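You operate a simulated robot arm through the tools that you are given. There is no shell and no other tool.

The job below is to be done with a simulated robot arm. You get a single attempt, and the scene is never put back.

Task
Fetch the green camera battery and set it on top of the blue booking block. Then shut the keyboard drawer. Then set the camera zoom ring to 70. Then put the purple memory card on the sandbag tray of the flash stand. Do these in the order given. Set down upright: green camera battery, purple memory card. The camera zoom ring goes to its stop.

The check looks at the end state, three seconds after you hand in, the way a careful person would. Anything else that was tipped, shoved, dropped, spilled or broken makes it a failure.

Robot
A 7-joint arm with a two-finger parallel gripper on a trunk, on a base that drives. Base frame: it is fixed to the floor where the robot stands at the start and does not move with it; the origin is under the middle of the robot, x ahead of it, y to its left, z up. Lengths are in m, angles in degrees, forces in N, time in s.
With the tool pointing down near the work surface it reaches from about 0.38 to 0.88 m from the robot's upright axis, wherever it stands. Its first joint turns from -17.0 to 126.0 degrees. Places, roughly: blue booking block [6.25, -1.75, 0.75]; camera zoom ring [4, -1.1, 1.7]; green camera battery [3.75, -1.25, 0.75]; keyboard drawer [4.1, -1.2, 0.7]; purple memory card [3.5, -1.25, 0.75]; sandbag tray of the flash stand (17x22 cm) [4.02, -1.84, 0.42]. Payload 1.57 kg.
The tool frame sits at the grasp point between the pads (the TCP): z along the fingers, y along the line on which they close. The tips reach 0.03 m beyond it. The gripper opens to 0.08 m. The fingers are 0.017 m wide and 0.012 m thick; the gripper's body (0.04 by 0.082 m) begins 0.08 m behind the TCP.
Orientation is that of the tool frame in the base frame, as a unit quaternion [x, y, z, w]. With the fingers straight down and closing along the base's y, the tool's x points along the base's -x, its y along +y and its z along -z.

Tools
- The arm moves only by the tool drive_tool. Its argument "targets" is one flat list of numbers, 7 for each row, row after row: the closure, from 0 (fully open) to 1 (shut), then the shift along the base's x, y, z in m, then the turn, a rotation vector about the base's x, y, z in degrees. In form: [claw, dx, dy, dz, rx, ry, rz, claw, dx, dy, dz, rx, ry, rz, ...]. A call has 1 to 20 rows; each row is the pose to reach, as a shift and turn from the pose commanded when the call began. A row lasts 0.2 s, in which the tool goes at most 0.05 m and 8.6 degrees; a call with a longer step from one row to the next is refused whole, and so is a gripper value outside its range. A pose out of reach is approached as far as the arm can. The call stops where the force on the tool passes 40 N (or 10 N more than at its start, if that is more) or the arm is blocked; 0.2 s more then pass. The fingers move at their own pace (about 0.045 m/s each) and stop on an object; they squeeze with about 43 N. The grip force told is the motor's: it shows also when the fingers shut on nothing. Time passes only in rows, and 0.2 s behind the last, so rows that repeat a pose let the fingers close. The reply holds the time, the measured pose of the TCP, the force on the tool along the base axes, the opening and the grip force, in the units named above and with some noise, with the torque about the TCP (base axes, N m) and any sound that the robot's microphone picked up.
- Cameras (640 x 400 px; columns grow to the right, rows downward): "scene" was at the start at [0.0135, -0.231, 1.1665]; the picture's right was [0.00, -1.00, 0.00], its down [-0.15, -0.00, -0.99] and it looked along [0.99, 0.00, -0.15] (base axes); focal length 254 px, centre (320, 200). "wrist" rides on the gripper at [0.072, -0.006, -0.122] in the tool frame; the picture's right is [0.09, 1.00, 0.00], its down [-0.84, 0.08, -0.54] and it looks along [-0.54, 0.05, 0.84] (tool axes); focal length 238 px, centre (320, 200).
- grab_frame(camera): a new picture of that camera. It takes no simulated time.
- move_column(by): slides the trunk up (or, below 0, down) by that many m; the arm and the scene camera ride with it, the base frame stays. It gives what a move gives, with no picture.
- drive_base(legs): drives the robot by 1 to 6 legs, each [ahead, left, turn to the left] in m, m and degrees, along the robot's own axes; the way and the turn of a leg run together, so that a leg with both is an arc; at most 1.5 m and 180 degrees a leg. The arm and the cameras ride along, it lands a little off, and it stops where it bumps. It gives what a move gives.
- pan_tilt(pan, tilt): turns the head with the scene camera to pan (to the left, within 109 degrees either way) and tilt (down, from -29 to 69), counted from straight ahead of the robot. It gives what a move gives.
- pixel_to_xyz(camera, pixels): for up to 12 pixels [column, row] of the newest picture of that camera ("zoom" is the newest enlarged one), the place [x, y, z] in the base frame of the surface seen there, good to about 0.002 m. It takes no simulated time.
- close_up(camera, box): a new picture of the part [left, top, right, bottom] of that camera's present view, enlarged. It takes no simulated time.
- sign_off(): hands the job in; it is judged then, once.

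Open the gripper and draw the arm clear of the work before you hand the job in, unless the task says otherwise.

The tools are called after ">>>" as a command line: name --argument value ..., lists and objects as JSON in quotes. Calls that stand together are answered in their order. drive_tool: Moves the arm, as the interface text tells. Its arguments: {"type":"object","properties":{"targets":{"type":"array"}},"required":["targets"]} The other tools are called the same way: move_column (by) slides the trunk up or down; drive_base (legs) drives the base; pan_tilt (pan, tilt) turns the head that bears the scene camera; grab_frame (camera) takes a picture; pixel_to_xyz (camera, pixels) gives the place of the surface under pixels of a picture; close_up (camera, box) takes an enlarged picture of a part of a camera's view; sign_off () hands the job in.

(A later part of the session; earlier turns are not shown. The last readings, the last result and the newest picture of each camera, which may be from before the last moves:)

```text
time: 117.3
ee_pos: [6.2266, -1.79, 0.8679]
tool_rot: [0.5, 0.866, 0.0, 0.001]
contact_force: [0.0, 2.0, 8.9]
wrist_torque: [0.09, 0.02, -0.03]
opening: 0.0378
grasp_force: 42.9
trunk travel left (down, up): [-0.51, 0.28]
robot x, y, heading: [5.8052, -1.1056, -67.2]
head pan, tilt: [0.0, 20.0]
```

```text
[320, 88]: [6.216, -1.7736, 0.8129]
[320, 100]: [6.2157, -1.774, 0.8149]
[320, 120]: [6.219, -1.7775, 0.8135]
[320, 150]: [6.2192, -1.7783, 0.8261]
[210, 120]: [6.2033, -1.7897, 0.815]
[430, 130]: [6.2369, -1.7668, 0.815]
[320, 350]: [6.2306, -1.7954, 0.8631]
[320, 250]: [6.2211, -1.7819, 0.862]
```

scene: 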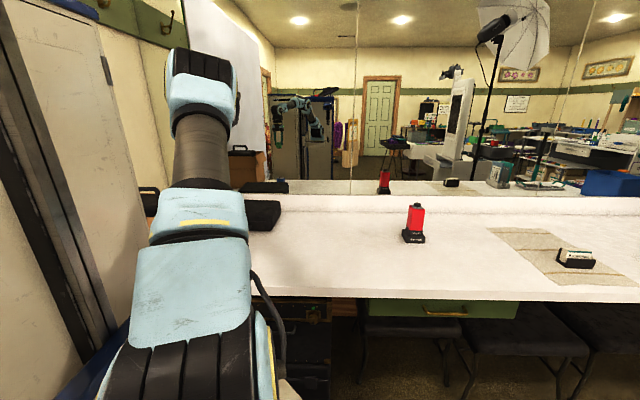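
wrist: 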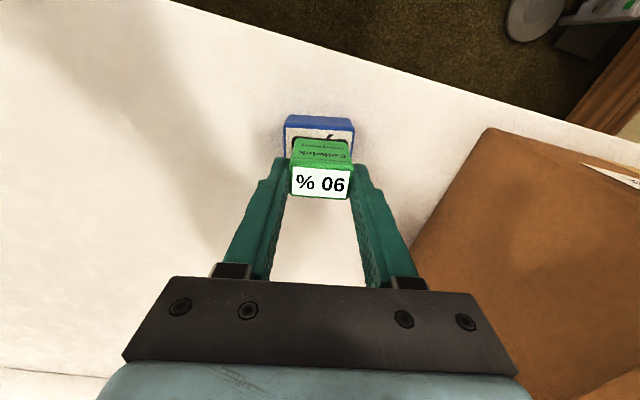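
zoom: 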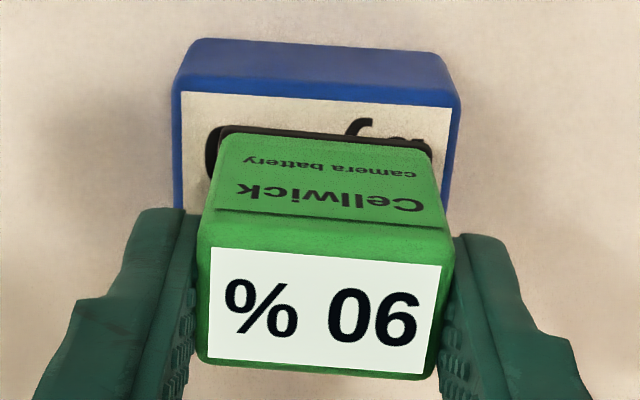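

Margins are ~6 mm front, ~11 mm back: stable. I ease the press by 1 mm and open.

>>> drive_tool --targets '[1, 0, 0, 0.001, 0, 0, 0, 0.3, 0, 0, 0.001, 0, 0, 0, 0.3, 0, 0, 0.001, 0, 0, 0, 0.3, 0, 0, 0.001, 0, 0, 0]'

>>> drive_tool --targets '[0.3, 0, 0, 0.02, 0, 0, 0, 0.3, 0, 0, 0.05, 0, 0, 0, 0.3, 0, 0, 0.09, 0, 0, 0, 0.3, 0, 0, 0.13, 0, 0, 0, 0.3, 0, 0, 0.17, 0, 0, 0]'

>>> grab_frame --camera "wrist"

```text
time: 118.3
ee_pos: [6.2254, -1.7913, 0.8682]
tool_rot: [0.5, 0.866, 0.0, 0.0]
contact_force: [0.0, -0.1, 0.7]
wrist_torque: [-0.01, -0.02, 0.0]
opening: 0.0562
grasp_force: 0.0
trunk travel left (down, up): [-0.51, 0.28]
robot x, y, heading: [5.8078, -1.1042, -67.5]
head pan, tilt: [0.0, 20.0]
```

```text
time: 119.5
ee_pos: [6.227, -1.7905, 1.0385]
tool_rot: [0.5, 0.866, -0.001, 0.0]
contact_force: [-0.1, 0.3, 0.1]
wrist_torque: [0.04, 0.01, 0.0]
opening: 0.0561
grasp_force: 0.0
trunk travel left (down, up): [-0.51, 0.28]
robot x, y, heading: [5.8052, -1.103, -67.6]
head pan, tilt: [0.0, 20.0]
```

```text
taken
```

wrist: 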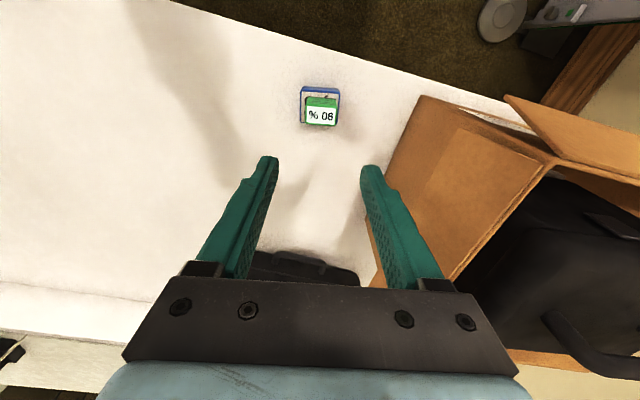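

Battery stands on the block. Now I back off 0.4 m and turn right 90° to face the cabinet's drawer side.

>>> drive_base --legs '[[-0.4, 0, 0], [0, 0, -91]]'

>>> grab_frame --camera "scene"

>>> grab_frame --camera "wrist"

```text
time: 125.8
ee_pos: [4.9585, -1.1403, 1.0373]
tool_rot: [0.969, 0.246, 0.001, -0.001]
contact_force: [0.0, 0.0, -0.7]
wrist_torque: [0.01, 0.01, -0.04]
opening: 0.0562
grasp_force: 0.1
trunk travel left (down, up): [-0.51, 0.28]
robot x, y, heading: [5.6551, -0.74, -159.1]
head pan, tilt: [0.0, 20.0]
```

```text
taken
```

scene: 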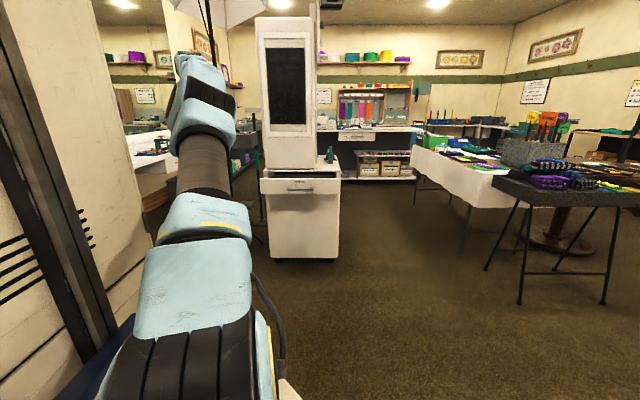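

```text
taken
```

wrist: 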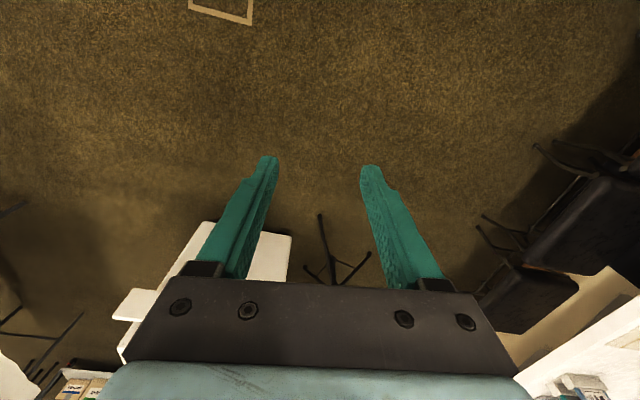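

I see the drawer at (300,185). I tilt up to look at the camera on the column, and enlarge the drawer.

>>> close_up --camera "scene" --box '[240, 120, 370, 270]'

>>> pan_tilt --pan 0 --tilt -8

>>> grab_frame --camera "scene"

>>> close_up --camera "scene" --box '[260, 60, 400, 180]'

```text
2.67 times, centred on (305, 195) of scene
```

zoom: 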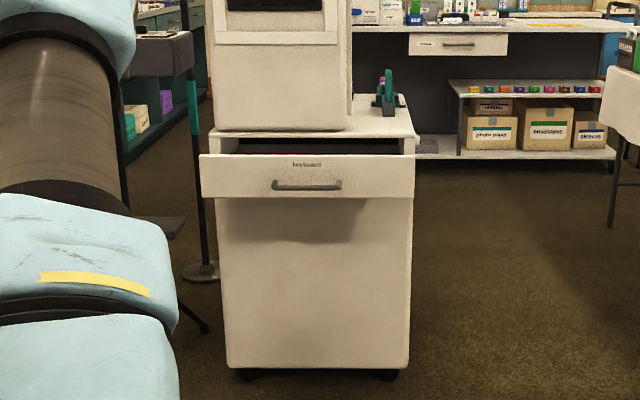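

```text
time: 126.8
ee_pos: [4.9586, -1.1406, 1.0377]
tool_rot: [0.969, 0.247, 0.0, -0.001]
contact_force: [0.0, -0.1, -0.2]
wrist_torque: [0.0, -0.01, 0.01]
opening: 0.0562
grasp_force: 0.1
trunk travel left (down, up): [-0.51, 0.28]
robot x, y, heading: [5.6577, -0.7347, -158.8]
head pan, tilt: [0.0, -8.0]
```

```text
taken
```

scene: 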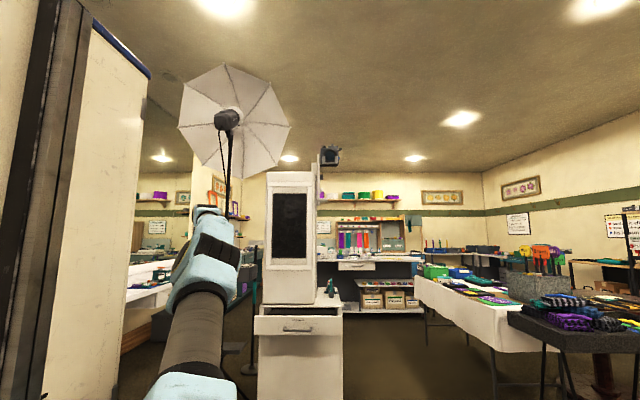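

```text
3.33 times, centred on (330, 120) of scene
```

zoom: 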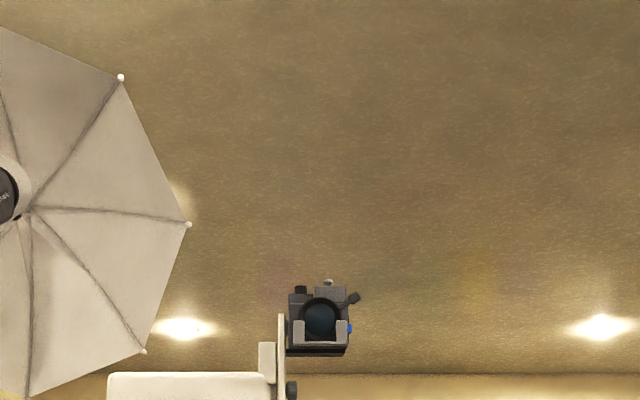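

The drawer is labelled "keyboard". I measure its panel and the camera/lens parts.

>>> pixel_to_xyz --camera "scene" --pixels '[[258, 322], [298, 322], [338, 322], [298, 331], [280, 336], [320, 340], [327, 158], [334, 148], [327, 170], [290, 290], [325, 310], [337, 303]]'

>>> pixel_to_xyz --camera "zoom" --pixels '[[320, 318], [300, 300], [352, 298], [349, 328], [328, 284], [300, 335], [340, 335], [318, 350], [290, 390], [190, 224], [142, 352], [280, 340]]'

```text
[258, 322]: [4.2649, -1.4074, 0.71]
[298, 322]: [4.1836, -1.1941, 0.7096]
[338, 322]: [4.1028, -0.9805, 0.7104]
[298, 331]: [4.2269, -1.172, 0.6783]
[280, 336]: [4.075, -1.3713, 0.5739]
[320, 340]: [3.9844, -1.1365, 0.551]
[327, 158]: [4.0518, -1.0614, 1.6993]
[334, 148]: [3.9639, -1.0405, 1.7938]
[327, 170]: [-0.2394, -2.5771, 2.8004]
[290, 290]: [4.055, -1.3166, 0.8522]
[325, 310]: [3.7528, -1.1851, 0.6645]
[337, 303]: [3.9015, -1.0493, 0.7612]
```

```text
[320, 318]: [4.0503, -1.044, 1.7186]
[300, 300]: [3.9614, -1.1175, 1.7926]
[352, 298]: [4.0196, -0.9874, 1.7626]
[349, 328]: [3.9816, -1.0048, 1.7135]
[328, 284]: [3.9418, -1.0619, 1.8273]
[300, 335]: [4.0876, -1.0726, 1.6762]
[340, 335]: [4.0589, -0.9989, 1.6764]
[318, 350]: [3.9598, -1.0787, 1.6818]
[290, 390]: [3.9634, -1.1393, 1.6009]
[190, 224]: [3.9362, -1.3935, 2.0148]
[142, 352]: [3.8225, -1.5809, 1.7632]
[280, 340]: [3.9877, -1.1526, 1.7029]
```

Drawer panel face is at u≈3.450, centre v≈-2.65, z 0.65–0.735; closed position is near the cabinet back u≈3.285. The kiosk rises flush above, so I'll push with the tool tilted forward. I approach to u≈4.25.

>>> drive_base --legs '[[0.72, -0.236, 0.4]]'

>>> pan_tilt --pan 0 --tilt 20

>>> grab_frame --camera "scene"

>>> grab_frame --camera "wrist"

```text
time: 130.8
ee_pos: [4.2123, -1.1888, 1.0373]
tool_rot: [0.968, 0.252, 0.0, -0.001]
contact_force: [0.6, -0.6, 0.1]
wrist_torque: [0.0, 0.01, -0.02]
opening: 0.0563
grasp_force: 0.1
trunk travel left (down, up): [-0.51, 0.28]
robot x, y, heading: [4.9077, -0.7791, -158.2]
head pan, tilt: [0.0, -8.0]
```

```text
time: 131.8
ee_pos: [4.2123, -1.188, 1.0376]
tool_rot: [0.968, 0.252, 0.0, 0.0]
contact_force: [-0.4, 0.9, -0.1]
wrist_torque: [-0.02, 0.01, 0.03]
opening: 0.0562
grasp_force: 0.0
trunk travel left (down, up): [-0.51, 0.28]
robot x, y, heading: [4.9063, -0.7767, -158.5]
head pan, tilt: [0.0, 20.0]
```

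```text
taken
```

scene: 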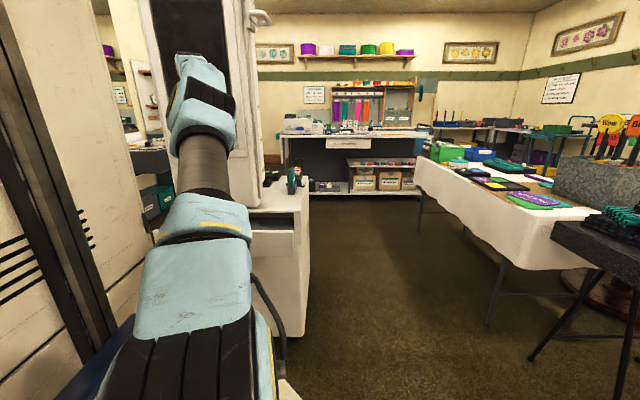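

```text
taken
```

wrist: 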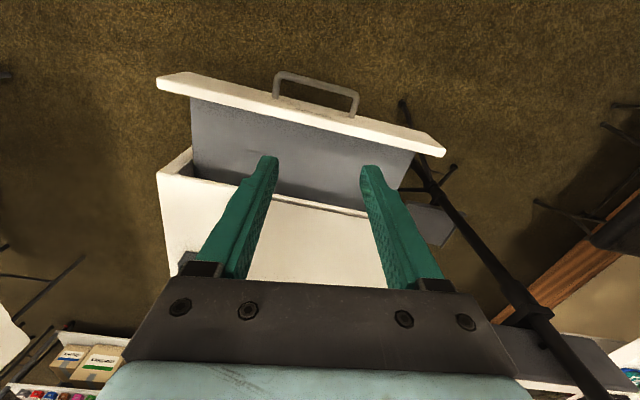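

TCP is above the drawer at v≈-2.655, yawed 7.6° off. I close the gripper, retract 0.16 m along +u and undo the yaw, then pitch the tool 45° forward.

>>> drive_tool --targets '[1, 0.0372, 0.0147, 0, 0, 0, -2, 1, 0.0744, 0.0295, 0, 0, 0, -4, 1, 0.1116, 0.0442, 0, 0, 0, -6, 1, 0.1488, 0.0589, 0, 0, 0, -7.6, 1, 0.1488, 0.0589, 0, 0, 0, -7.6]'

>>> drive_tool --targets '[1, 0, 0, 0, -2.76, 6.98, 0, 1, 0, 0, 0, -5.52, 13.95, 0, 1, 0, 0, -0.02, -8.28, 20.93, 0, 1, 0, 0, -0.04, -11.04, 27.9, 0, 1, 0, 0, -0.06, -13.8, 34.88, 0, 1, 0, 0, -0.08, -16.56, 41.85, 0, 1, 0, 0, -0.08, -16.56, 41.85, 0]'

>>> grab_frame --camera "wrist"

```text
time: 133.0
ee_pos: [4.3618, -1.1292, 1.0387]
tool_rot: [0.982, 0.187, 0.0, 0.0]
contact_force: [0.3, 0.7, 0.4]
wrist_torque: [-0.02, 0.01, 0.01]
opening: 0.0
grasp_force: 21.2
trunk travel left (down, up): [-0.51, 0.28]
robot x, y, heading: [4.907, -0.7799, -158.4]
head pan, tilt: [0.0, 20.0]
```

```text
time: 134.8
ee_pos: [4.3139, -1.0987, 0.9652]
tool_rot: [0.913, 0.122, -0.385, 0.062]
contact_force: [-0.2, -1.0, 0.1]
wrist_torque: [0.0, 0.01, 0.03]
opening: 0.0
grasp_force: 21.8
trunk travel left (down, up): [-0.51, 0.28]
robot x, y, heading: [4.9071, -0.7767, -158.2]
head pan, tilt: [0.0, 20.0]
stopped in row 7: the arm was blocked; the commanded pose is now the measured one
```

```text
taken
```

wrist: 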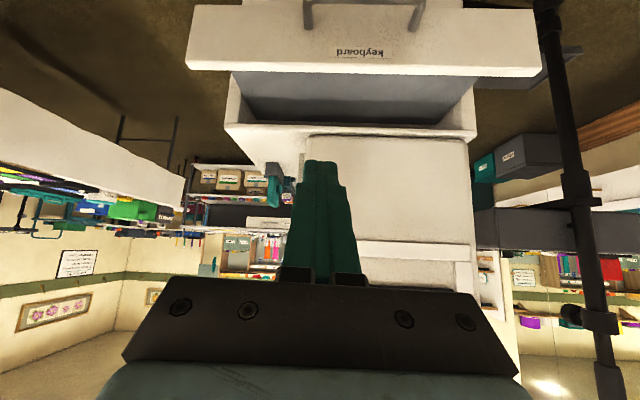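

The arm hit its inner limit; I'm at 46° tilt and closer in. I correct yaw by +5°, move forward to u≈3.53 at v≈-2.65, and lower to z≈0.732.

>>> drive_tool --targets '[1, -0.028, -0.033, -0.01, 0, 0, 2.5, 1, -0.0565, -0.0654, -0.02, 0, 0, 5, 1, -0.0565, -0.0654, -0.06, 0, 0, 5, 1, -0.0565, -0.0654, -0.1, 0, 0, 5, 1, -0.0565, -0.0654, -0.14, 0, 0, 5, 1, -0.0565, -0.0654, -0.18, 0, 0, 5, 1, -0.0565, -0.0654, -0.21, 0, 0, 5, 1, -0.0565, -0.0654, -0.233, 0, 0, 5, 1, -0.0565, -0.0654, -0.233, 0, 0, 5]'

>>> grab_frame --camera "wrist"

```text
time: 136.8
ee_pos: [4.2766, -1.1775, 0.7329]
tool_rot: [0.903, 0.179, -0.381, 0.082]
contact_force: [-0.4, 0.2, -0.1]
wrist_torque: [-0.04, -0.02, 0.01]
opening: 0.0001
grasp_force: 21.2
trunk travel left (down, up): [-0.51, 0.28]
robot x, y, heading: [4.9025, -0.7768, -158.4]
head pan, tilt: [0.0, 20.0]
```

```text
taken
```

wrist: 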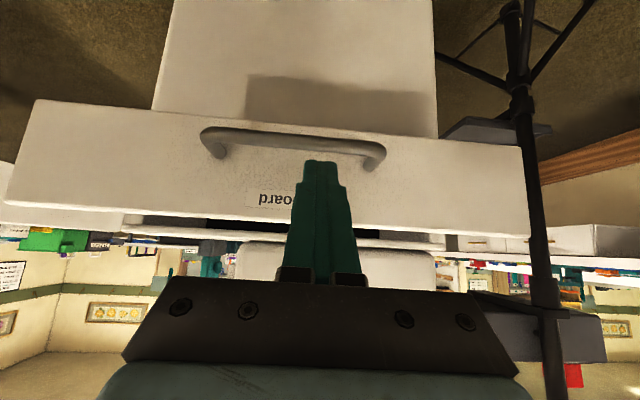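

The closed tips are just in front of the panel above the handle. I push along −u in small steps.

>>> drive_tool --targets '[1, -0.0186, -0.0074, 0, 0, 0, 0, 1, -0.0372, -0.0147, 0, 0, 0, 0, 1, -0.0558, -0.0221, 0, 0, 0, 0, 1, -0.0744, -0.0294, 0, 0, 0, 0, 1, -0.093, -0.0368, 0, 0, 0, 0, 1, -0.1116, -0.0442, 0, 0, 0, 0]'

>>> grab_frame --camera "wrist"

```text
time: 138.2
ee_pos: [4.1639, -1.2214, 0.7337]
tool_rot: [0.903, 0.179, -0.382, 0.081]
contact_force: [1.4, 1.0, -0.3]
wrist_torque: [0.03, -0.06, -0.03]
opening: 0.0003
grasp_force: 21.1
trunk travel left (down, up): [-0.51, 0.28]
robot x, y, heading: [4.9028, -0.781, -158.5]
head pan, tilt: [0.0, 20.0]
```

```text
taken
```

wrist: 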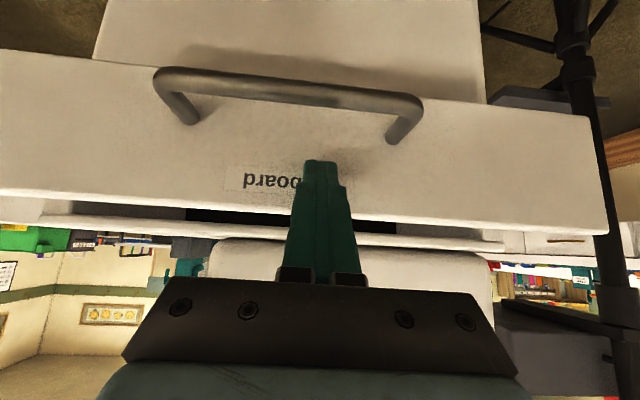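

Contact is made (≈1.7 N) and the drawer is moving in (tips at u≈3.40). I keep pushing.

>>> drive_tool --targets '[1, -0.0186, -0.0074, 0, 0, 0, 0, 1, -0.0372, -0.0147, 0, 0, 0, 0, 1, -0.0512, -0.0202, 0, 0, 0, 0, 1, -0.0651, -0.0258, 0, 0, 0, 0, 1, -0.0744, -0.0294, 0, 0, 0, 0]'

>>> grab_frame --camera "wrist"

```text
time: 139.4
ee_pos: [4.0907, -1.253, 0.7327]
tool_rot: [0.903, 0.179, -0.382, 0.081]
contact_force: [0.7, 0.1, 0.7]
wrist_torque: [-0.04, -0.01, -0.01]
opening: 0.0
grasp_force: 21.4
trunk travel left (down, up): [-0.51, 0.28]
robot x, y, heading: [4.9061, -0.7799, -158.2]
head pan, tilt: [0.0, 20.0]
```

```text
taken
```

wrist: 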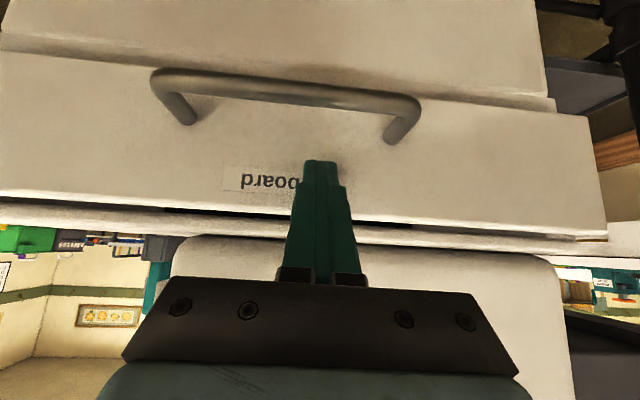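

Only a small dark gap remains above the panel. I push on in small steps until it stops.

>>> drive_tool --targets '[1, -0.0093, -0.0037, 0, 0, 0, 0, 1, -0.0186, -0.0074, 0, 0, 0, 0, 1, -0.026, -0.0103, 0, 0, 0, 0, 1, -0.0335, -0.0133, 0, 0, 0, 0, 1, -0.0391, -0.0155, 0, 0, 0, 0]'

>>> grab_frame --camera "wrist"

```text
time: 140.0
ee_pos: [4.0773, -1.2585, 0.7305]
tool_rot: [0.905, 0.179, -0.378, 0.08]
contact_force: [15.2, 7.4, 6.0]
wrist_torque: [0.08, -0.07, -0.11]
opening: 0.0001
grasp_force: 21.3
trunk travel left (down, up): [-0.51, 0.28]
robot x, y, heading: [4.9063, -0.7805, -158.1]
head pan, tilt: [0.0, 20.0]
stopped in row 3: the force on the tool passed its limit at 62 N (the readings are from after the stop); the commanded pose is now the measured one
```

```text
taken
```

wrist: 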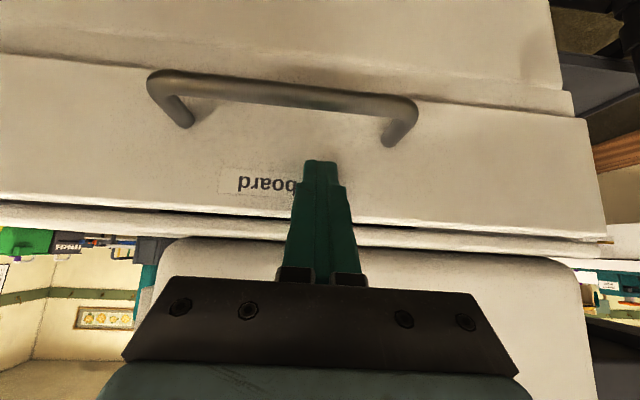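

Stopped at 62 N — the drawer hit its end. I measure the panel versus the cabinet back to confirm it's shut.

>>> close_up --camera "wrist" --box '[0, 40, 640, 260]'

>>> pixel_to_xyz --camera "wrist" --pixels '[[100, 130], [520, 170], [100, 200], [560, 230], [300, 50], [500, 80], [150, 215], [520, 240], [150, 228], [500, 250]]'

```text
1.00 times, centred on (320, 150) of wrist (not enlarged: the box is as wide or as high as the picture)
```

zoom: 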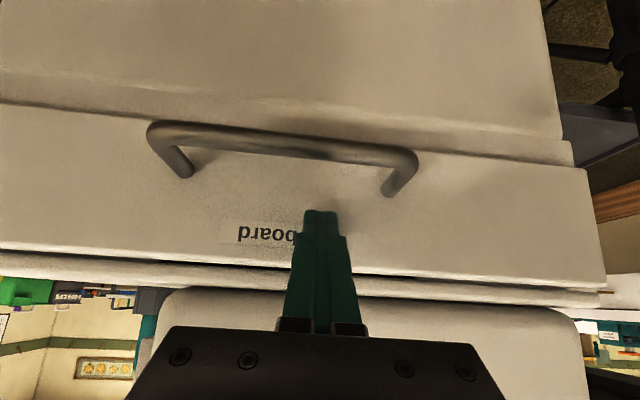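

```text
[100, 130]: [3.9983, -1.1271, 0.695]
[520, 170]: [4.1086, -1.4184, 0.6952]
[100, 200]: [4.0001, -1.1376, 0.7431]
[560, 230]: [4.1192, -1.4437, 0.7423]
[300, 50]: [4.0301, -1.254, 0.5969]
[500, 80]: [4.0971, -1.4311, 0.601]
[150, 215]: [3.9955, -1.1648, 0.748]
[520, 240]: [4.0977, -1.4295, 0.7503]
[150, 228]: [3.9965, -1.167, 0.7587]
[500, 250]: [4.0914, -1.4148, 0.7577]
```

Panel face is now at u≈3.300 vs cabinet back 3.286 (panel thickness), i.e. shut. I back the base away 0.35 m and recheck that it stays shut, then look up at the camera.

>>> drive_base --legs '[[-0.35, 0, 0]]'

>>> grab_frame --camera "wrist"

>>> move_column --by 0.28

>>> pan_tilt --pan 5 --tilt 0

>>> grab_frame --camera "scene"

```text
time: 142.3
ee_pos: [4.3986, -1.1289, 0.73]
tool_rot: [0.905, 0.178, -0.378, 0.08]
contact_force: [0.1, 0.2, -0.8]
wrist_torque: [0.0, -0.02, -0.01]
opening: 0.0
grasp_force: 21.4
trunk travel left (down, up): [-0.51, 0.28]
robot x, y, heading: [5.2269, -0.647, -158.4]
head pan, tilt: [0.0, 20.0]
```

```text
taken
```

wrist: 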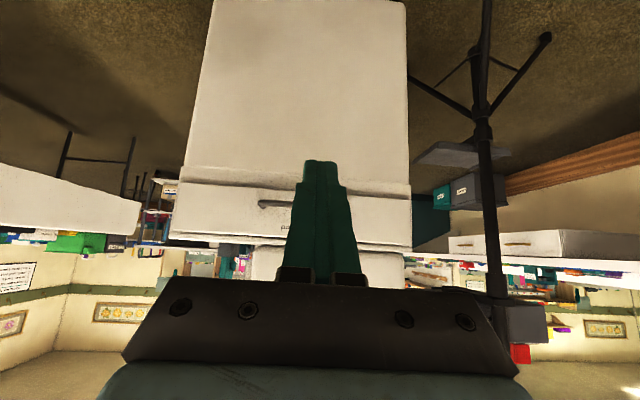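

```text
time: 145.1
ee_pos: [4.3977, -1.129, 1.0108]
tool_rot: [0.905, 0.179, -0.378, 0.08]
contact_force: [-0.7, 0.7, 0.9]
wrist_torque: [0.02, 0.04, 0.01]
opening: 0.0
grasp_force: 21.1
trunk travel left (down, up): [-0.79, 0.0]
robot x, y, heading: [5.2304, -0.6487, -158.4]
head pan, tilt: [0.0, 20.0]
```

```text
time: 145.9
ee_pos: [4.3997, -1.1295, 1.0107]
tool_rot: [0.905, 0.179, -0.379, 0.08]
contact_force: [-0.1, 0.7, 0.0]
wrist_torque: [0.01, -0.04, 0.01]
opening: 0.0001
grasp_force: 21.5
trunk travel left (down, up): [-0.79, 0.0]
robot x, y, heading: [5.2285, -0.649, -158.6]
head pan, tilt: [5.0, 0.0]
```

```text
taken
```

scene: 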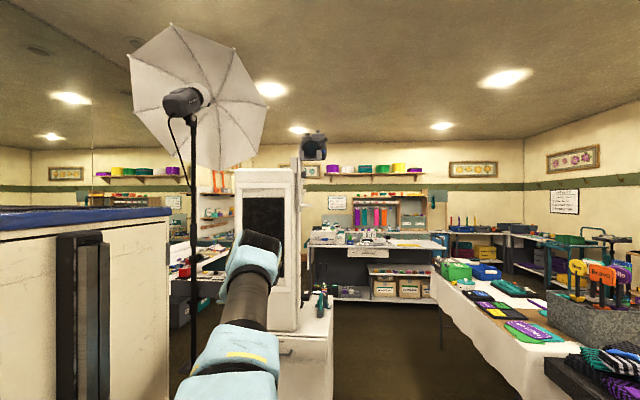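

>>> close_up --camera "scene" --box '[290, 120, 346, 172]'

>>> pixel_to_xyz --camera "zoom" --pixels '[[300, 200], [320, 240], [280, 130], [400, 120], [420, 200], [200, 200], [240, 330], [340, 330], [320, 60]]'

```text
7.69 times, centred on (318, 146) of scene
```

zoom: 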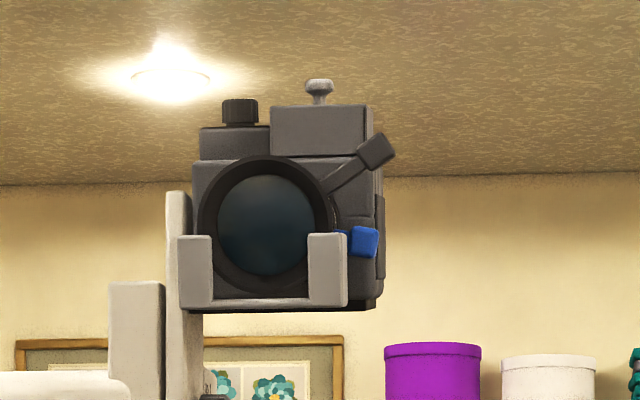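

```text
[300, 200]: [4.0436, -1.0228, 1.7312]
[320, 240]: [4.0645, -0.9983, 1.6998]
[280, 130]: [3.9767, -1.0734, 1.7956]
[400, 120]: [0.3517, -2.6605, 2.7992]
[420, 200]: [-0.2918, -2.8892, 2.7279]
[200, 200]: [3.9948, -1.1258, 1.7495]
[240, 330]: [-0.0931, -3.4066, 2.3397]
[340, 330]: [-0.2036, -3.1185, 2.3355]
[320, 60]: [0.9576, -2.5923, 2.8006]
```

The lens has a black ring with a lever at upper right (zoom (378,150)) and a blue tab beside it. I need to see the scale on the barrel, so I move to the +v side for an oblique view.

>>> drive_base --legs '[[0.3, -0.7, 0]]'

>>> pan_tilt --pan 42 --tilt -10

>>> grab_frame --camera "scene"

```text
time: 150.1
ee_pos: [3.8582, -0.5814, 1.01]
tool_rot: [0.905, 0.176, -0.378, 0.079]
contact_force: [0.5, -0.6, -0.4]
wrist_torque: [0.0, 0.01, -0.05]
opening: 0.0
grasp_force: 21.1
trunk travel left (down, up): [-0.79, 0.0]
robot x, y, heading: [4.6901, -0.1025, -158.4]
head pan, tilt: [5.0, 0.0]
```

```text
time: 151.1
ee_pos: [3.8578, -0.5793, 1.0098]
tool_rot: [0.905, 0.177, -0.378, 0.079]
contact_force: [0.1, -0.5, 0.0]
wrist_torque: [0.01, 0.02, -0.01]
opening: 0.0
grasp_force: 21.5
trunk travel left (down, up): [-0.79, 0.0]
robot x, y, heading: [4.6885, -0.1066, -158.3]
head pan, tilt: [42.0, -10.0]
```

```text
taken
```

scene: 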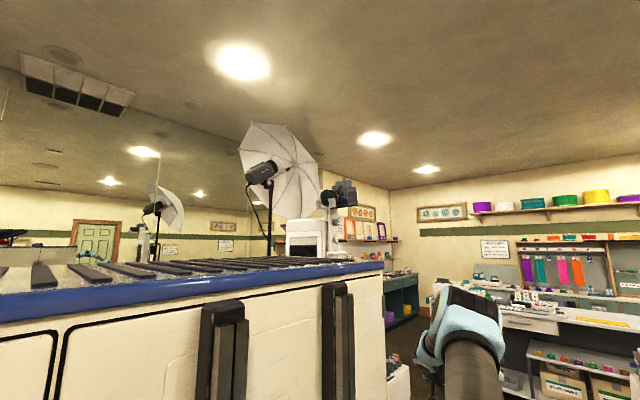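

>>> close_up --camera "scene" --box '[312, 170, 368, 220]'

```text
8.00 times, centred on (340, 195) of scene
```

zoom: 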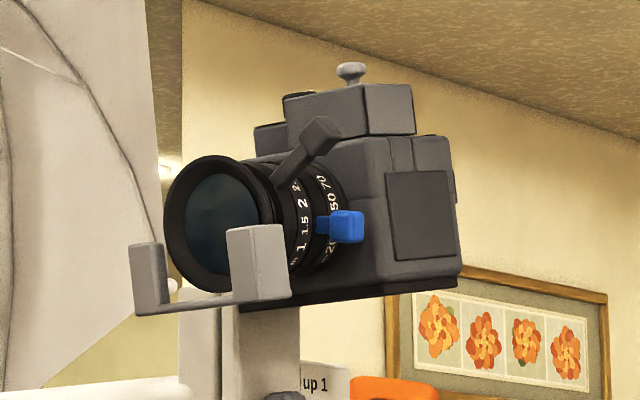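

Now I see two rings: the front focus ring (black lever, "m 1 1.5 2 4") and the zoom ring with the blue tab and numbers "…50 70". I zoom further.

>>> close_up --camera "scene" --box '[333, 188, 349, 206]'

>>> pixel_to_xyz --camera "zoom" --pixels '[[320, 200], [400, 200], [250, 150], [200, 200]]'

```text
16.00 times, centred on (341, 197) of scene
```

zoom: 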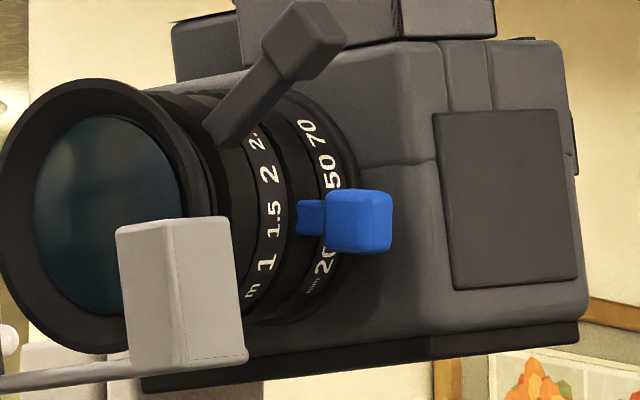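

```text
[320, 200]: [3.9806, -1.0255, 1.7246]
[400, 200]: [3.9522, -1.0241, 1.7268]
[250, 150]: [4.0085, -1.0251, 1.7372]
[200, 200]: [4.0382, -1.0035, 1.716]
```

The blue tab is the zoom pointer: scale runs "mm 20 … 50 70" upward, with 70 higher up. I measure the blue tab, numbers, focus lever and bracket in 3D.

>>> pixel_to_xyz --camera "zoom" --pixels '[[335, 200], [385, 200], [385, 240], [335, 245], [360, 215], [312, 218], [315, 130], [330, 172], [322, 258], [310, 40], [270, 25], [330, 60]]'

>>> pixel_to_xyz --camera "zoom" --pixels '[[130, 240], [190, 240], [235, 240], [235, 345], [130, 360], [110, 210], [30, 110], [500, 200], [430, 100], [250, 110], [100, 380], [400, 300]]'

```text
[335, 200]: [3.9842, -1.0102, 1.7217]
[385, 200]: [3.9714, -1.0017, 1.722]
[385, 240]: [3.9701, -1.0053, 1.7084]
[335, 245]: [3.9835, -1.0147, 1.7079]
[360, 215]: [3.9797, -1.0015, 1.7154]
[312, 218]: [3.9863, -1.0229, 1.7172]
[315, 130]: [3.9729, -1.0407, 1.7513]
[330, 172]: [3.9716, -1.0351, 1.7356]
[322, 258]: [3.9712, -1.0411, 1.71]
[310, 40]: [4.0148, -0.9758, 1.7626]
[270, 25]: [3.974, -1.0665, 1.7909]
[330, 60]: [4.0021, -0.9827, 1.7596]
```

```text
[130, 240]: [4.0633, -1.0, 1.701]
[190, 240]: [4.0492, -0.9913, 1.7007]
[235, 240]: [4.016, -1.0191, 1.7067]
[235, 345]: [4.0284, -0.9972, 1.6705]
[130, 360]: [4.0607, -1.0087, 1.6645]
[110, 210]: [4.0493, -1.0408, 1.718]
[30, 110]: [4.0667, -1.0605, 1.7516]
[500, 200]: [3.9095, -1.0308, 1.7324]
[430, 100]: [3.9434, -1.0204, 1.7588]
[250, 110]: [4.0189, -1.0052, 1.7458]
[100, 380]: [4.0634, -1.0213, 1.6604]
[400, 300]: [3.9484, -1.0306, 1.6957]
```

Analysis: tab cap is at u≈3.327, v≈-2.40, z 1.706–1.723 (lens axis ≈ v −2.461, z 1.731), at ~35 mm; the 70 mark is ~48° further up. The black focus lever sits in front of it, so I'll push the tab up from below with the tool pointing along −v. First I raise the arm and bring the tool horizontal here in free space.

>>> drive_tool --targets '[1, 0.0104, 0.0068, 0.0367, -1.4, 3.53, 0, 1, 0.0208, 0.0136, 0.0733, -2.79, 7.05, 0, 1, 0.0312, 0.0204, 0.11, -4.19, 10.58, 0, 1, 0.0416, 0.0272, 0.1467, -5.58, 14.1, 0, 1, 0.052, 0.034, 0.1833, -6.98, 17.63, 0, 1, 0.0624, 0.0408, 0.22, -8.38, 21.15, 0, 1, 0.0727, 0.0476, 0.2567, -9.77, 24.68, 0, 1, 0.0831, 0.0544, 0.2933, -11.17, 28.2, 0, 1, 0.0935, 0.0612, 0.33, -12.56, 31.73, 0, 1, 0.1039, 0.068, 0.3667, -13.96, 35.25, 0, 1, 0.1143, 0.0748, 0.4033, -15.35, 38.78, 0, 1, 0.1247, 0.0816, 0.44, -16.75, 42.3, 0]'

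>>> pan_tilt --pan 10 --tilt 0

>>> grab_frame --camera "scene"

```text
time: 153.7
ee_pos: [3.9831, -0.4982, 1.4508]
tool_rot: [-0.687, -0.138, 0.7, -0.137]
contact_force: [0.4, -0.5, 0.0]
wrist_torque: [-0.02, 0.0, 0.04]
opening: 0.0
grasp_force: 21.3
trunk travel left (down, up): [-0.79, 0.0]
robot x, y, heading: [4.691, -0.1013, -158.6]
head pan, tilt: [42.0, -10.0]
```

```text
time: 154.7
ee_pos: [3.9832, -0.4987, 1.4491]
tool_rot: [-0.687, -0.138, 0.7, -0.138]
contact_force: [-0.5, 0.4, 0.6]
wrist_torque: [-0.03, 0.02, -0.03]
opening: 0.0
grasp_force: 21.3
trunk travel left (down, up): [-0.79, 0.0]
robot x, y, heading: [4.692, -0.1024, -158.3]
head pan, tilt: [10.0, 0.0]
```

```text
taken
```

scene: 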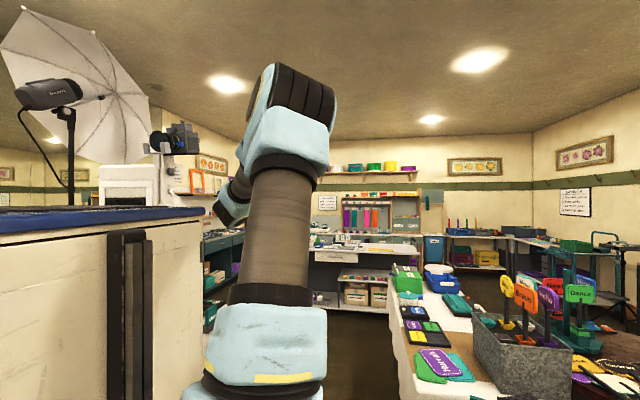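

Horizontal tool reached. Now I yaw it 90° left (to point along −v) while drawing in a bit and rising to z≈1.65.

>>> drive_tool --targets '[1, 0.0107, 0.0058, 0.0167, 0, 0, 7.5, 1, 0.0213, 0.0117, 0.0333, 0, 0, 15, 1, 0.032, 0.0175, 0.05, 0, 0, 22.5, 1, 0.0427, 0.0233, 0.0667, 0, 0, 30, 1, 0.0533, 0.0292, 0.0833, 0, 0, 37.5, 1, 0.064, 0.035, 0.1, 0, 0, 45, 1, 0.0747, 0.0408, 0.1167, 0, 0, 52.5, 1, 0.0853, 0.0467, 0.1333, 0, 0, 60, 1, 0.096, 0.0525, 0.15, 0, 0, 67.5, 1, 0.1067, 0.0583, 0.1667, 0, 0, 75, 1, 0.1173, 0.0642, 0.1833, 0, 0, 82.5, 1, 0.128, 0.07, 0.2, 0, 0, 89.5]'

>>> grab_frame --camera "scene"

>>> grab_frame --camera "wrist"

```text
time: 157.3
ee_pos: [4.1104, -0.4281, 1.6513]
tool_rot: [0.391, 0.583, -0.399, 0.59]
contact_force: [1.3, -0.6, -0.4]
wrist_torque: [0.0, 0.0, -0.03]
opening: 0.0
grasp_force: 22.0
trunk travel left (down, up): [-0.79, 0.0]
robot x, y, heading: [4.6868, -0.1041, -158.5]
head pan, tilt: [10.0, 0.0]
```

```text
taken
```

scene: 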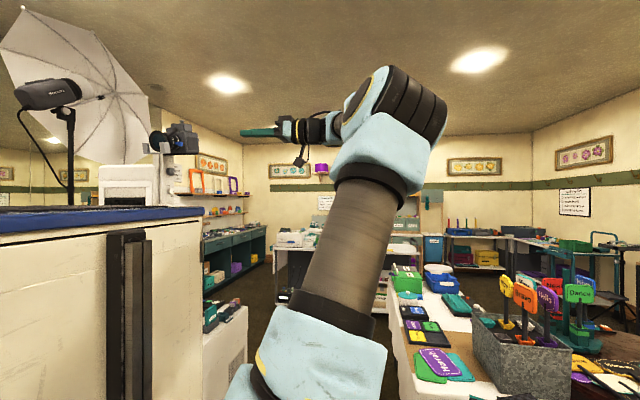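

```text
taken
```

wrist: 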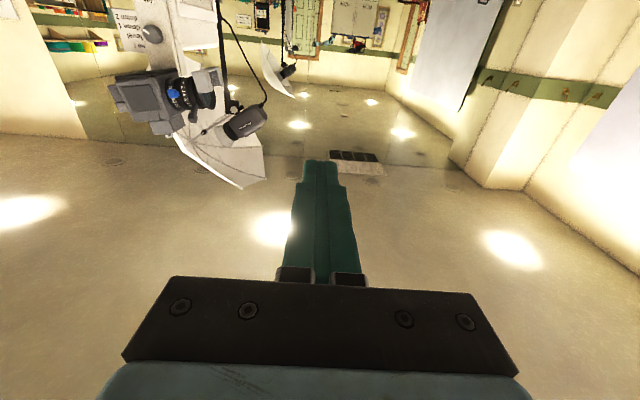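

The tool now points along −v; the wrist camera sees the camera (upside-down) with the blue tab at (172,95). I drive the base to bring the tool near, keeping ~7 cm clear of the tab.

>>> drive_base --legs '[[0.33, 0.37, 0]]'

>>> grab_frame --camera "wrist"

>>> grab_frame --camera "scene"

```text
time: 160.2
ee_pos: [3.9377, -0.8934, 1.6512]
tool_rot: [0.39, 0.582, -0.399, 0.591]
contact_force: [0.6, -0.5, -0.3]
wrist_torque: [0.02, -0.03, -0.03]
opening: 0.0
grasp_force: 21.4
trunk travel left (down, up): [-0.79, 0.0]
robot x, y, heading: [4.5173, -0.5683, -158.3]
head pan, tilt: [10.0, 0.0]
```

```text
taken
```

wrist: 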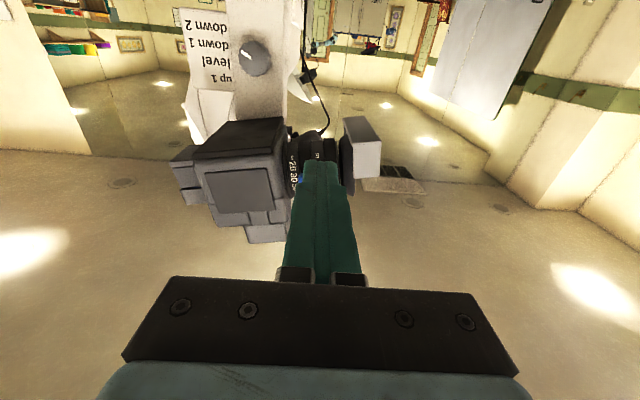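

```text
taken
```

scene: 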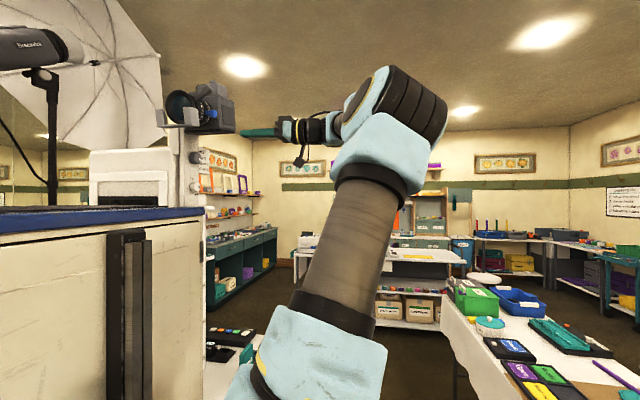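

TCP at u≈3.332, v≈-2.280, z 1.651. I enlarge both views around the lens.

>>> close_up --camera "wrist" --box '[270, 120, 390, 200]'

>>> close_up --camera "scene" --box '[160, 75, 290, 150]'

>>> pixel_to_xyz --camera "zoom" --pixels '[[210, 140], [185, 90], [215, 155], [120, 150], [150, 195], [185, 200], [270, 175], [400, 275], [500, 275], [245, 130], [225, 85], [205, 125]]'

```text
5.00 times, centred on (330, 160) of wrist
```

zoom: 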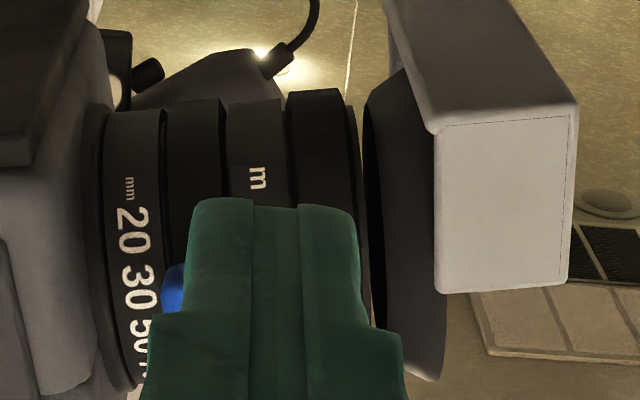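

```text
4.92 times, centred on (225, 112) of scene
```

zoom: 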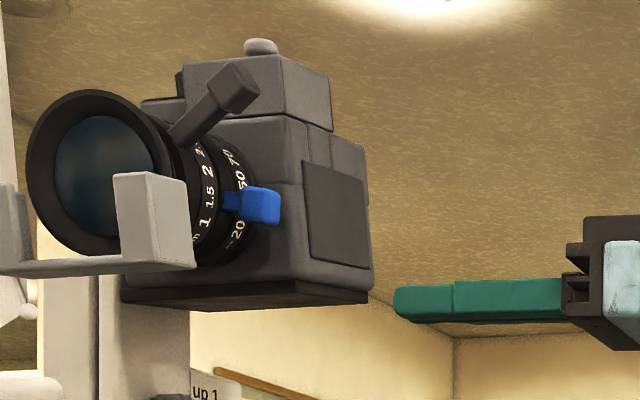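

```text
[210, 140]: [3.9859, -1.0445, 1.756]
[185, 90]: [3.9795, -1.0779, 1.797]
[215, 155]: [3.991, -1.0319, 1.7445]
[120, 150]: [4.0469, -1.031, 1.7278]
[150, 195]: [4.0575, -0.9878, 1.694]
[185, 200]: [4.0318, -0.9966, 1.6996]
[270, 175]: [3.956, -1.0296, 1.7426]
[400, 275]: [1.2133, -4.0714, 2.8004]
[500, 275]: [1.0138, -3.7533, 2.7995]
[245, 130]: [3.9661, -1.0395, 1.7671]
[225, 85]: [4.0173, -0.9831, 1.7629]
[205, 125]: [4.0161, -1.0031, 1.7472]
```

Scale reads "mm 20 30 50 70", and the tab is at about 30; 70 is reached by pushing it up. I shift the closed tips to u≈3.325 and advance under the tab to v_TCP≈-2.35 at z≈1.673.

>>> drive_tool --targets '[1, 0.006, -0.022, 0.008, 0, 0, 0, 1, 0.0125, -0.045, 0.016, 0, 0, 0, 1, 0.0188, -0.0679, 0.022, 0, 0, 0, 1, 0.0188, -0.0679, 0.022, 0, 0, 0]'

>>> close_up --camera "scene" --box '[160, 75, 290, 150]'

>>> close_up --camera "wrist" --box '[250, 100, 410, 200]'

```text
time: 161.2
ee_pos: [3.9571, -0.9619, 1.6722]
tool_rot: [0.39, 0.582, -0.399, 0.591]
contact_force: [-0.4, 0.0, -0.1]
wrist_torque: [0.0, 0.03, -0.01]
opening: 0.0004
grasp_force: 21.5
trunk travel left (down, up): [-0.79, 0.0]
robot x, y, heading: [4.5173, -0.5643, -158.4]
head pan, tilt: [10.0, 0.0]
```

```text
4.92 times, centred on (225, 112) of scene
```

zoom: 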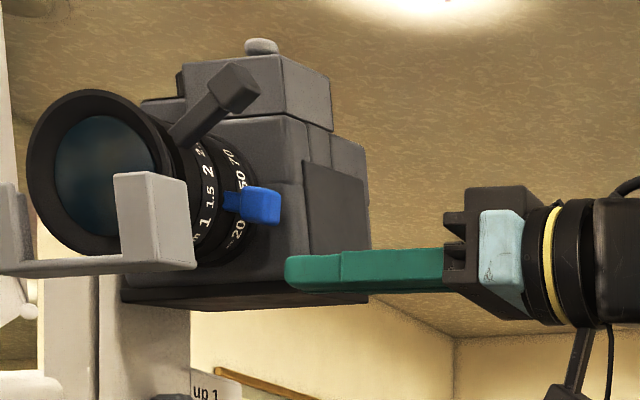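

```text
4.00 times, centred on (330, 150) of wrist
```

zoom: 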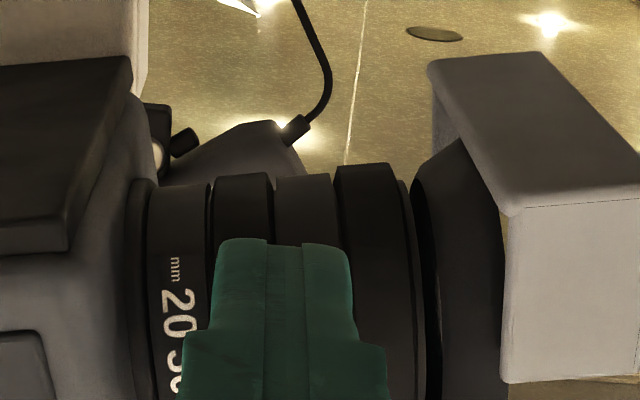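

Positions: TCP u≈3.325, v≈-2.351. I cross-check tab and finger-tip coordinates from this view.

>>> close_up --camera "scene" --box '[195, 95, 245, 140]'

>>> pixel_to_xyz --camera "zoom" --pixels '[[260, 170], [300, 170], [320, 165], [340, 165], [355, 165], [345, 195], [265, 195], [395, 270], [420, 300], [480, 270], [240, 160], [300, 190]]'

```text
8.89 times, centred on (220, 118) of scene
```

zoom: 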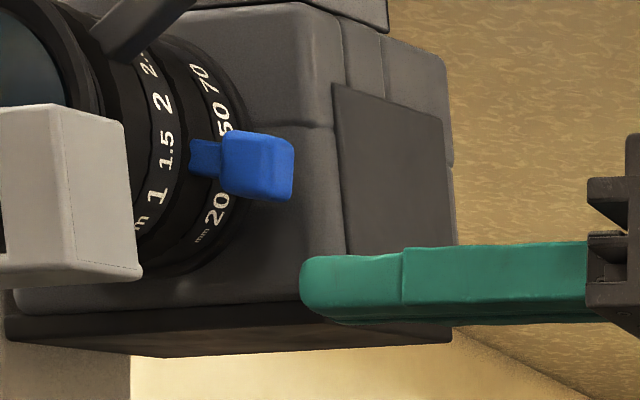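

```text
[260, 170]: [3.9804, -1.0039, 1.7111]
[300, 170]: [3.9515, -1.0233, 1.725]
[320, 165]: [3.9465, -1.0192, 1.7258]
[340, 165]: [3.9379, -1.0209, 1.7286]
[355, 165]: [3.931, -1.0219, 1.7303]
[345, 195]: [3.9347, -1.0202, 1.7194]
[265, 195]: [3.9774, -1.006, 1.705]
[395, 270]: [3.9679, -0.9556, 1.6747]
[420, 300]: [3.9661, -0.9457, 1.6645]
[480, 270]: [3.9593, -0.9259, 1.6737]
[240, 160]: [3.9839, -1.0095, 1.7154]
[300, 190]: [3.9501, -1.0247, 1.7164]
```

Finger front face (u≈3.338) and tab front face (u≈3.332) overlap well. I advance the tips under the tab (TCP v→-2.384) and raise to just below it.

>>> drive_tool --targets '[1, 0.006, -0.0153, 0, 0, 0, 0, 1, 0.0122, -0.0307, 0, 0, 0, 0, 1, 0.0122, -0.0307, 0.01, 0, 0, 0, 1, 0.0122, -0.0307, 0.018, 0, 0, 0, 1, 0.0122, -0.0307, 0.018, 0, 0, 0]'

>>> close_up --camera "scene" --box '[195, 95, 245, 140]'

```text
time: 162.4
ee_pos: [3.9701, -0.9921, 1.6895]
tool_rot: [0.389, 0.583, -0.398, 0.592]
contact_force: [0.7, 0.1, -0.4]
wrist_torque: [-0.03, -0.02, 0.0]
opening: 0.0
grasp_force: 21.2
trunk travel left (down, up): [-0.79, 0.0]
robot x, y, heading: [4.5163, -0.5688, -158.1]
head pan, tilt: [10.0, 0.0]
```

```text
8.89 times, centred on (220, 118) of scene
```

zoom: 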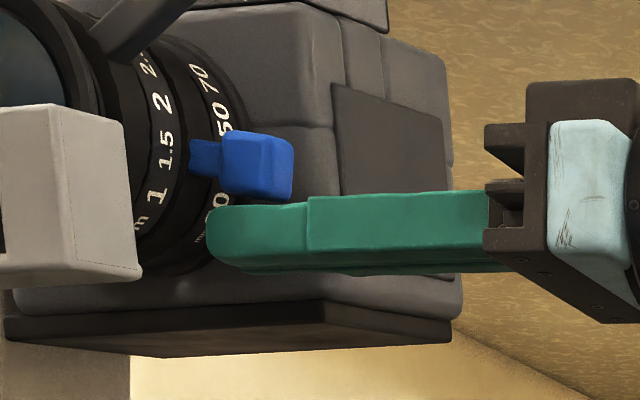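

The tips sit right below the blue cap. I push up in 3 mm steps and check.

>>> drive_tool --targets '[1, 0, 0, 0.003, 0, 0, 0, 1, 0, 0, 0.006, 0, 0, 0, 1, 0, 0, 0.009, 0, 0, 0, 1, 0, 0, 0.012, 0, 0, 0, 1, 0, 0, 0.015, 0, 0, 0, 1, 0, 0, 0.018, 0, 0, 0]'

>>> close_up --camera "scene" --box '[195, 90, 245, 135]'

```text
time: 163.8
ee_pos: [3.9691, -0.9923, 1.7094]
tool_rot: [0.389, 0.582, -0.399, 0.592]
contact_force: [0.4, 0.7, -0.1]
wrist_torque: [-0.04, 0.03, 0.0]
opening: 0.0
grasp_force: 21.3
trunk travel left (down, up): [-0.79, 0.0]
robot x, y, heading: [4.5183, -0.5648, -158.5]
head pan, tilt: [10.0, 0.0]
```

```text
8.89 times, centred on (220, 112) of scene
```

zoom: 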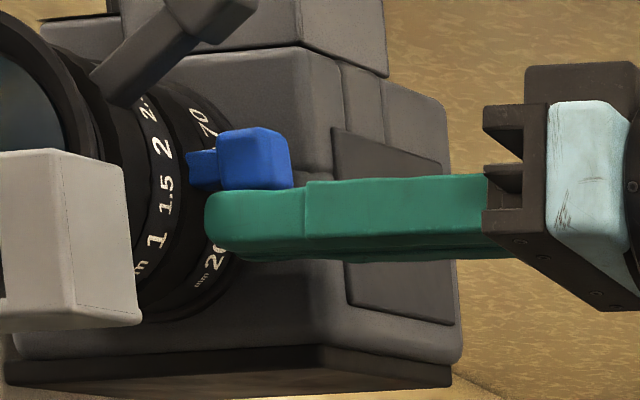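

The tab rotates up while the numbers stay fixed, so it is the pointer; it's now at ~50. I keep pushing up.

>>> drive_tool --targets '[1, 0, 0, 0.003, 0, 0, 0, 1, 0, 0, 0.006, 0, 0, 0, 1, 0, 0, 0.009, 0, 0, 0, 1, 0, 0, 0.012, 0, 0, 0, 1, 0, 0, 0.015, 0, 0, 0, 1, 0, 0, 0.018, 0, 0, 0]'

>>> close_up --camera "scene" --box '[195, 85, 245, 130]'

```text
time: 165.2
ee_pos: [3.969, -0.9921, 1.727]
tool_rot: [0.39, 0.582, -0.399, 0.592]
contact_force: [0.2, 0.7, 0.7]
wrist_torque: [0.0, 0.04, 0.04]
opening: 0.0
grasp_force: 21.6
trunk travel left (down, up): [-0.79, 0.0]
robot x, y, heading: [4.5208, -0.5659, -158.3]
head pan, tilt: [10.0, 0.0]
```

```text
8.89 times, centred on (220, 108) of scene
```

zoom: 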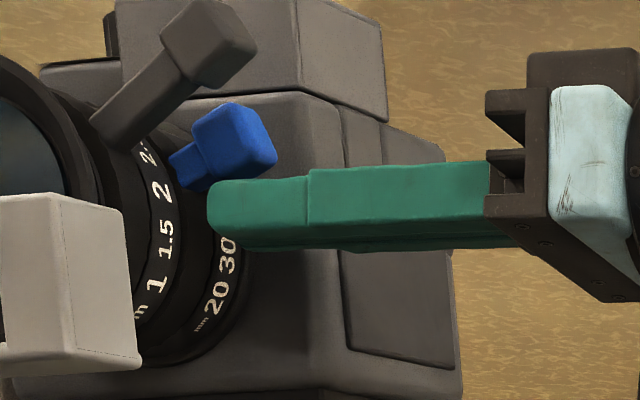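

The tab is approaching 70. I continue in 2 mm steps until the stop is felt.

>>> drive_tool --targets '[1, 0, 0, 0.002, 0, 0, 0, 1, 0, 0, 0.004, 0, 0, 0, 1, 0, 0, 0.006, 0, 0, 0, 1, 0, 0, 0.008, 0, 0, 0]'

>>> close_up --camera "scene" --box '[195, 80, 245, 125]'

```text
time: 166.2
ee_pos: [3.9697, -0.9915, 1.7349]
tool_rot: [0.389, 0.583, -0.398, 0.592]
contact_force: [-0.6, -0.1, 0.3]
wrist_torque: [-0.01, 0.02, 0.01]
opening: 0.0
grasp_force: 21.4
trunk travel left (down, up): [-0.79, 0.0]
robot x, y, heading: [4.5184, -0.5674, -158.4]
head pan, tilt: [10.0, 0.0]
```

```text
8.89 times, centred on (220, 102) of scene
```

zoom: 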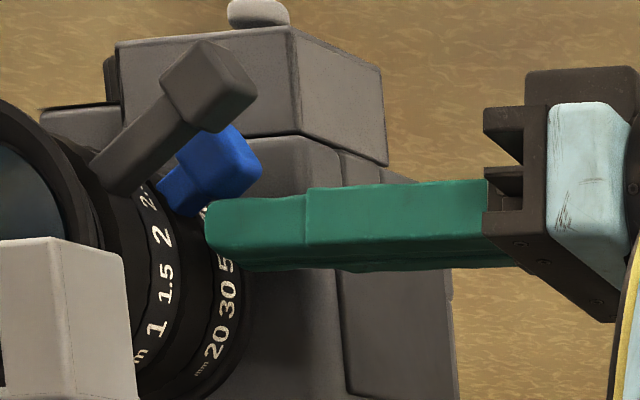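

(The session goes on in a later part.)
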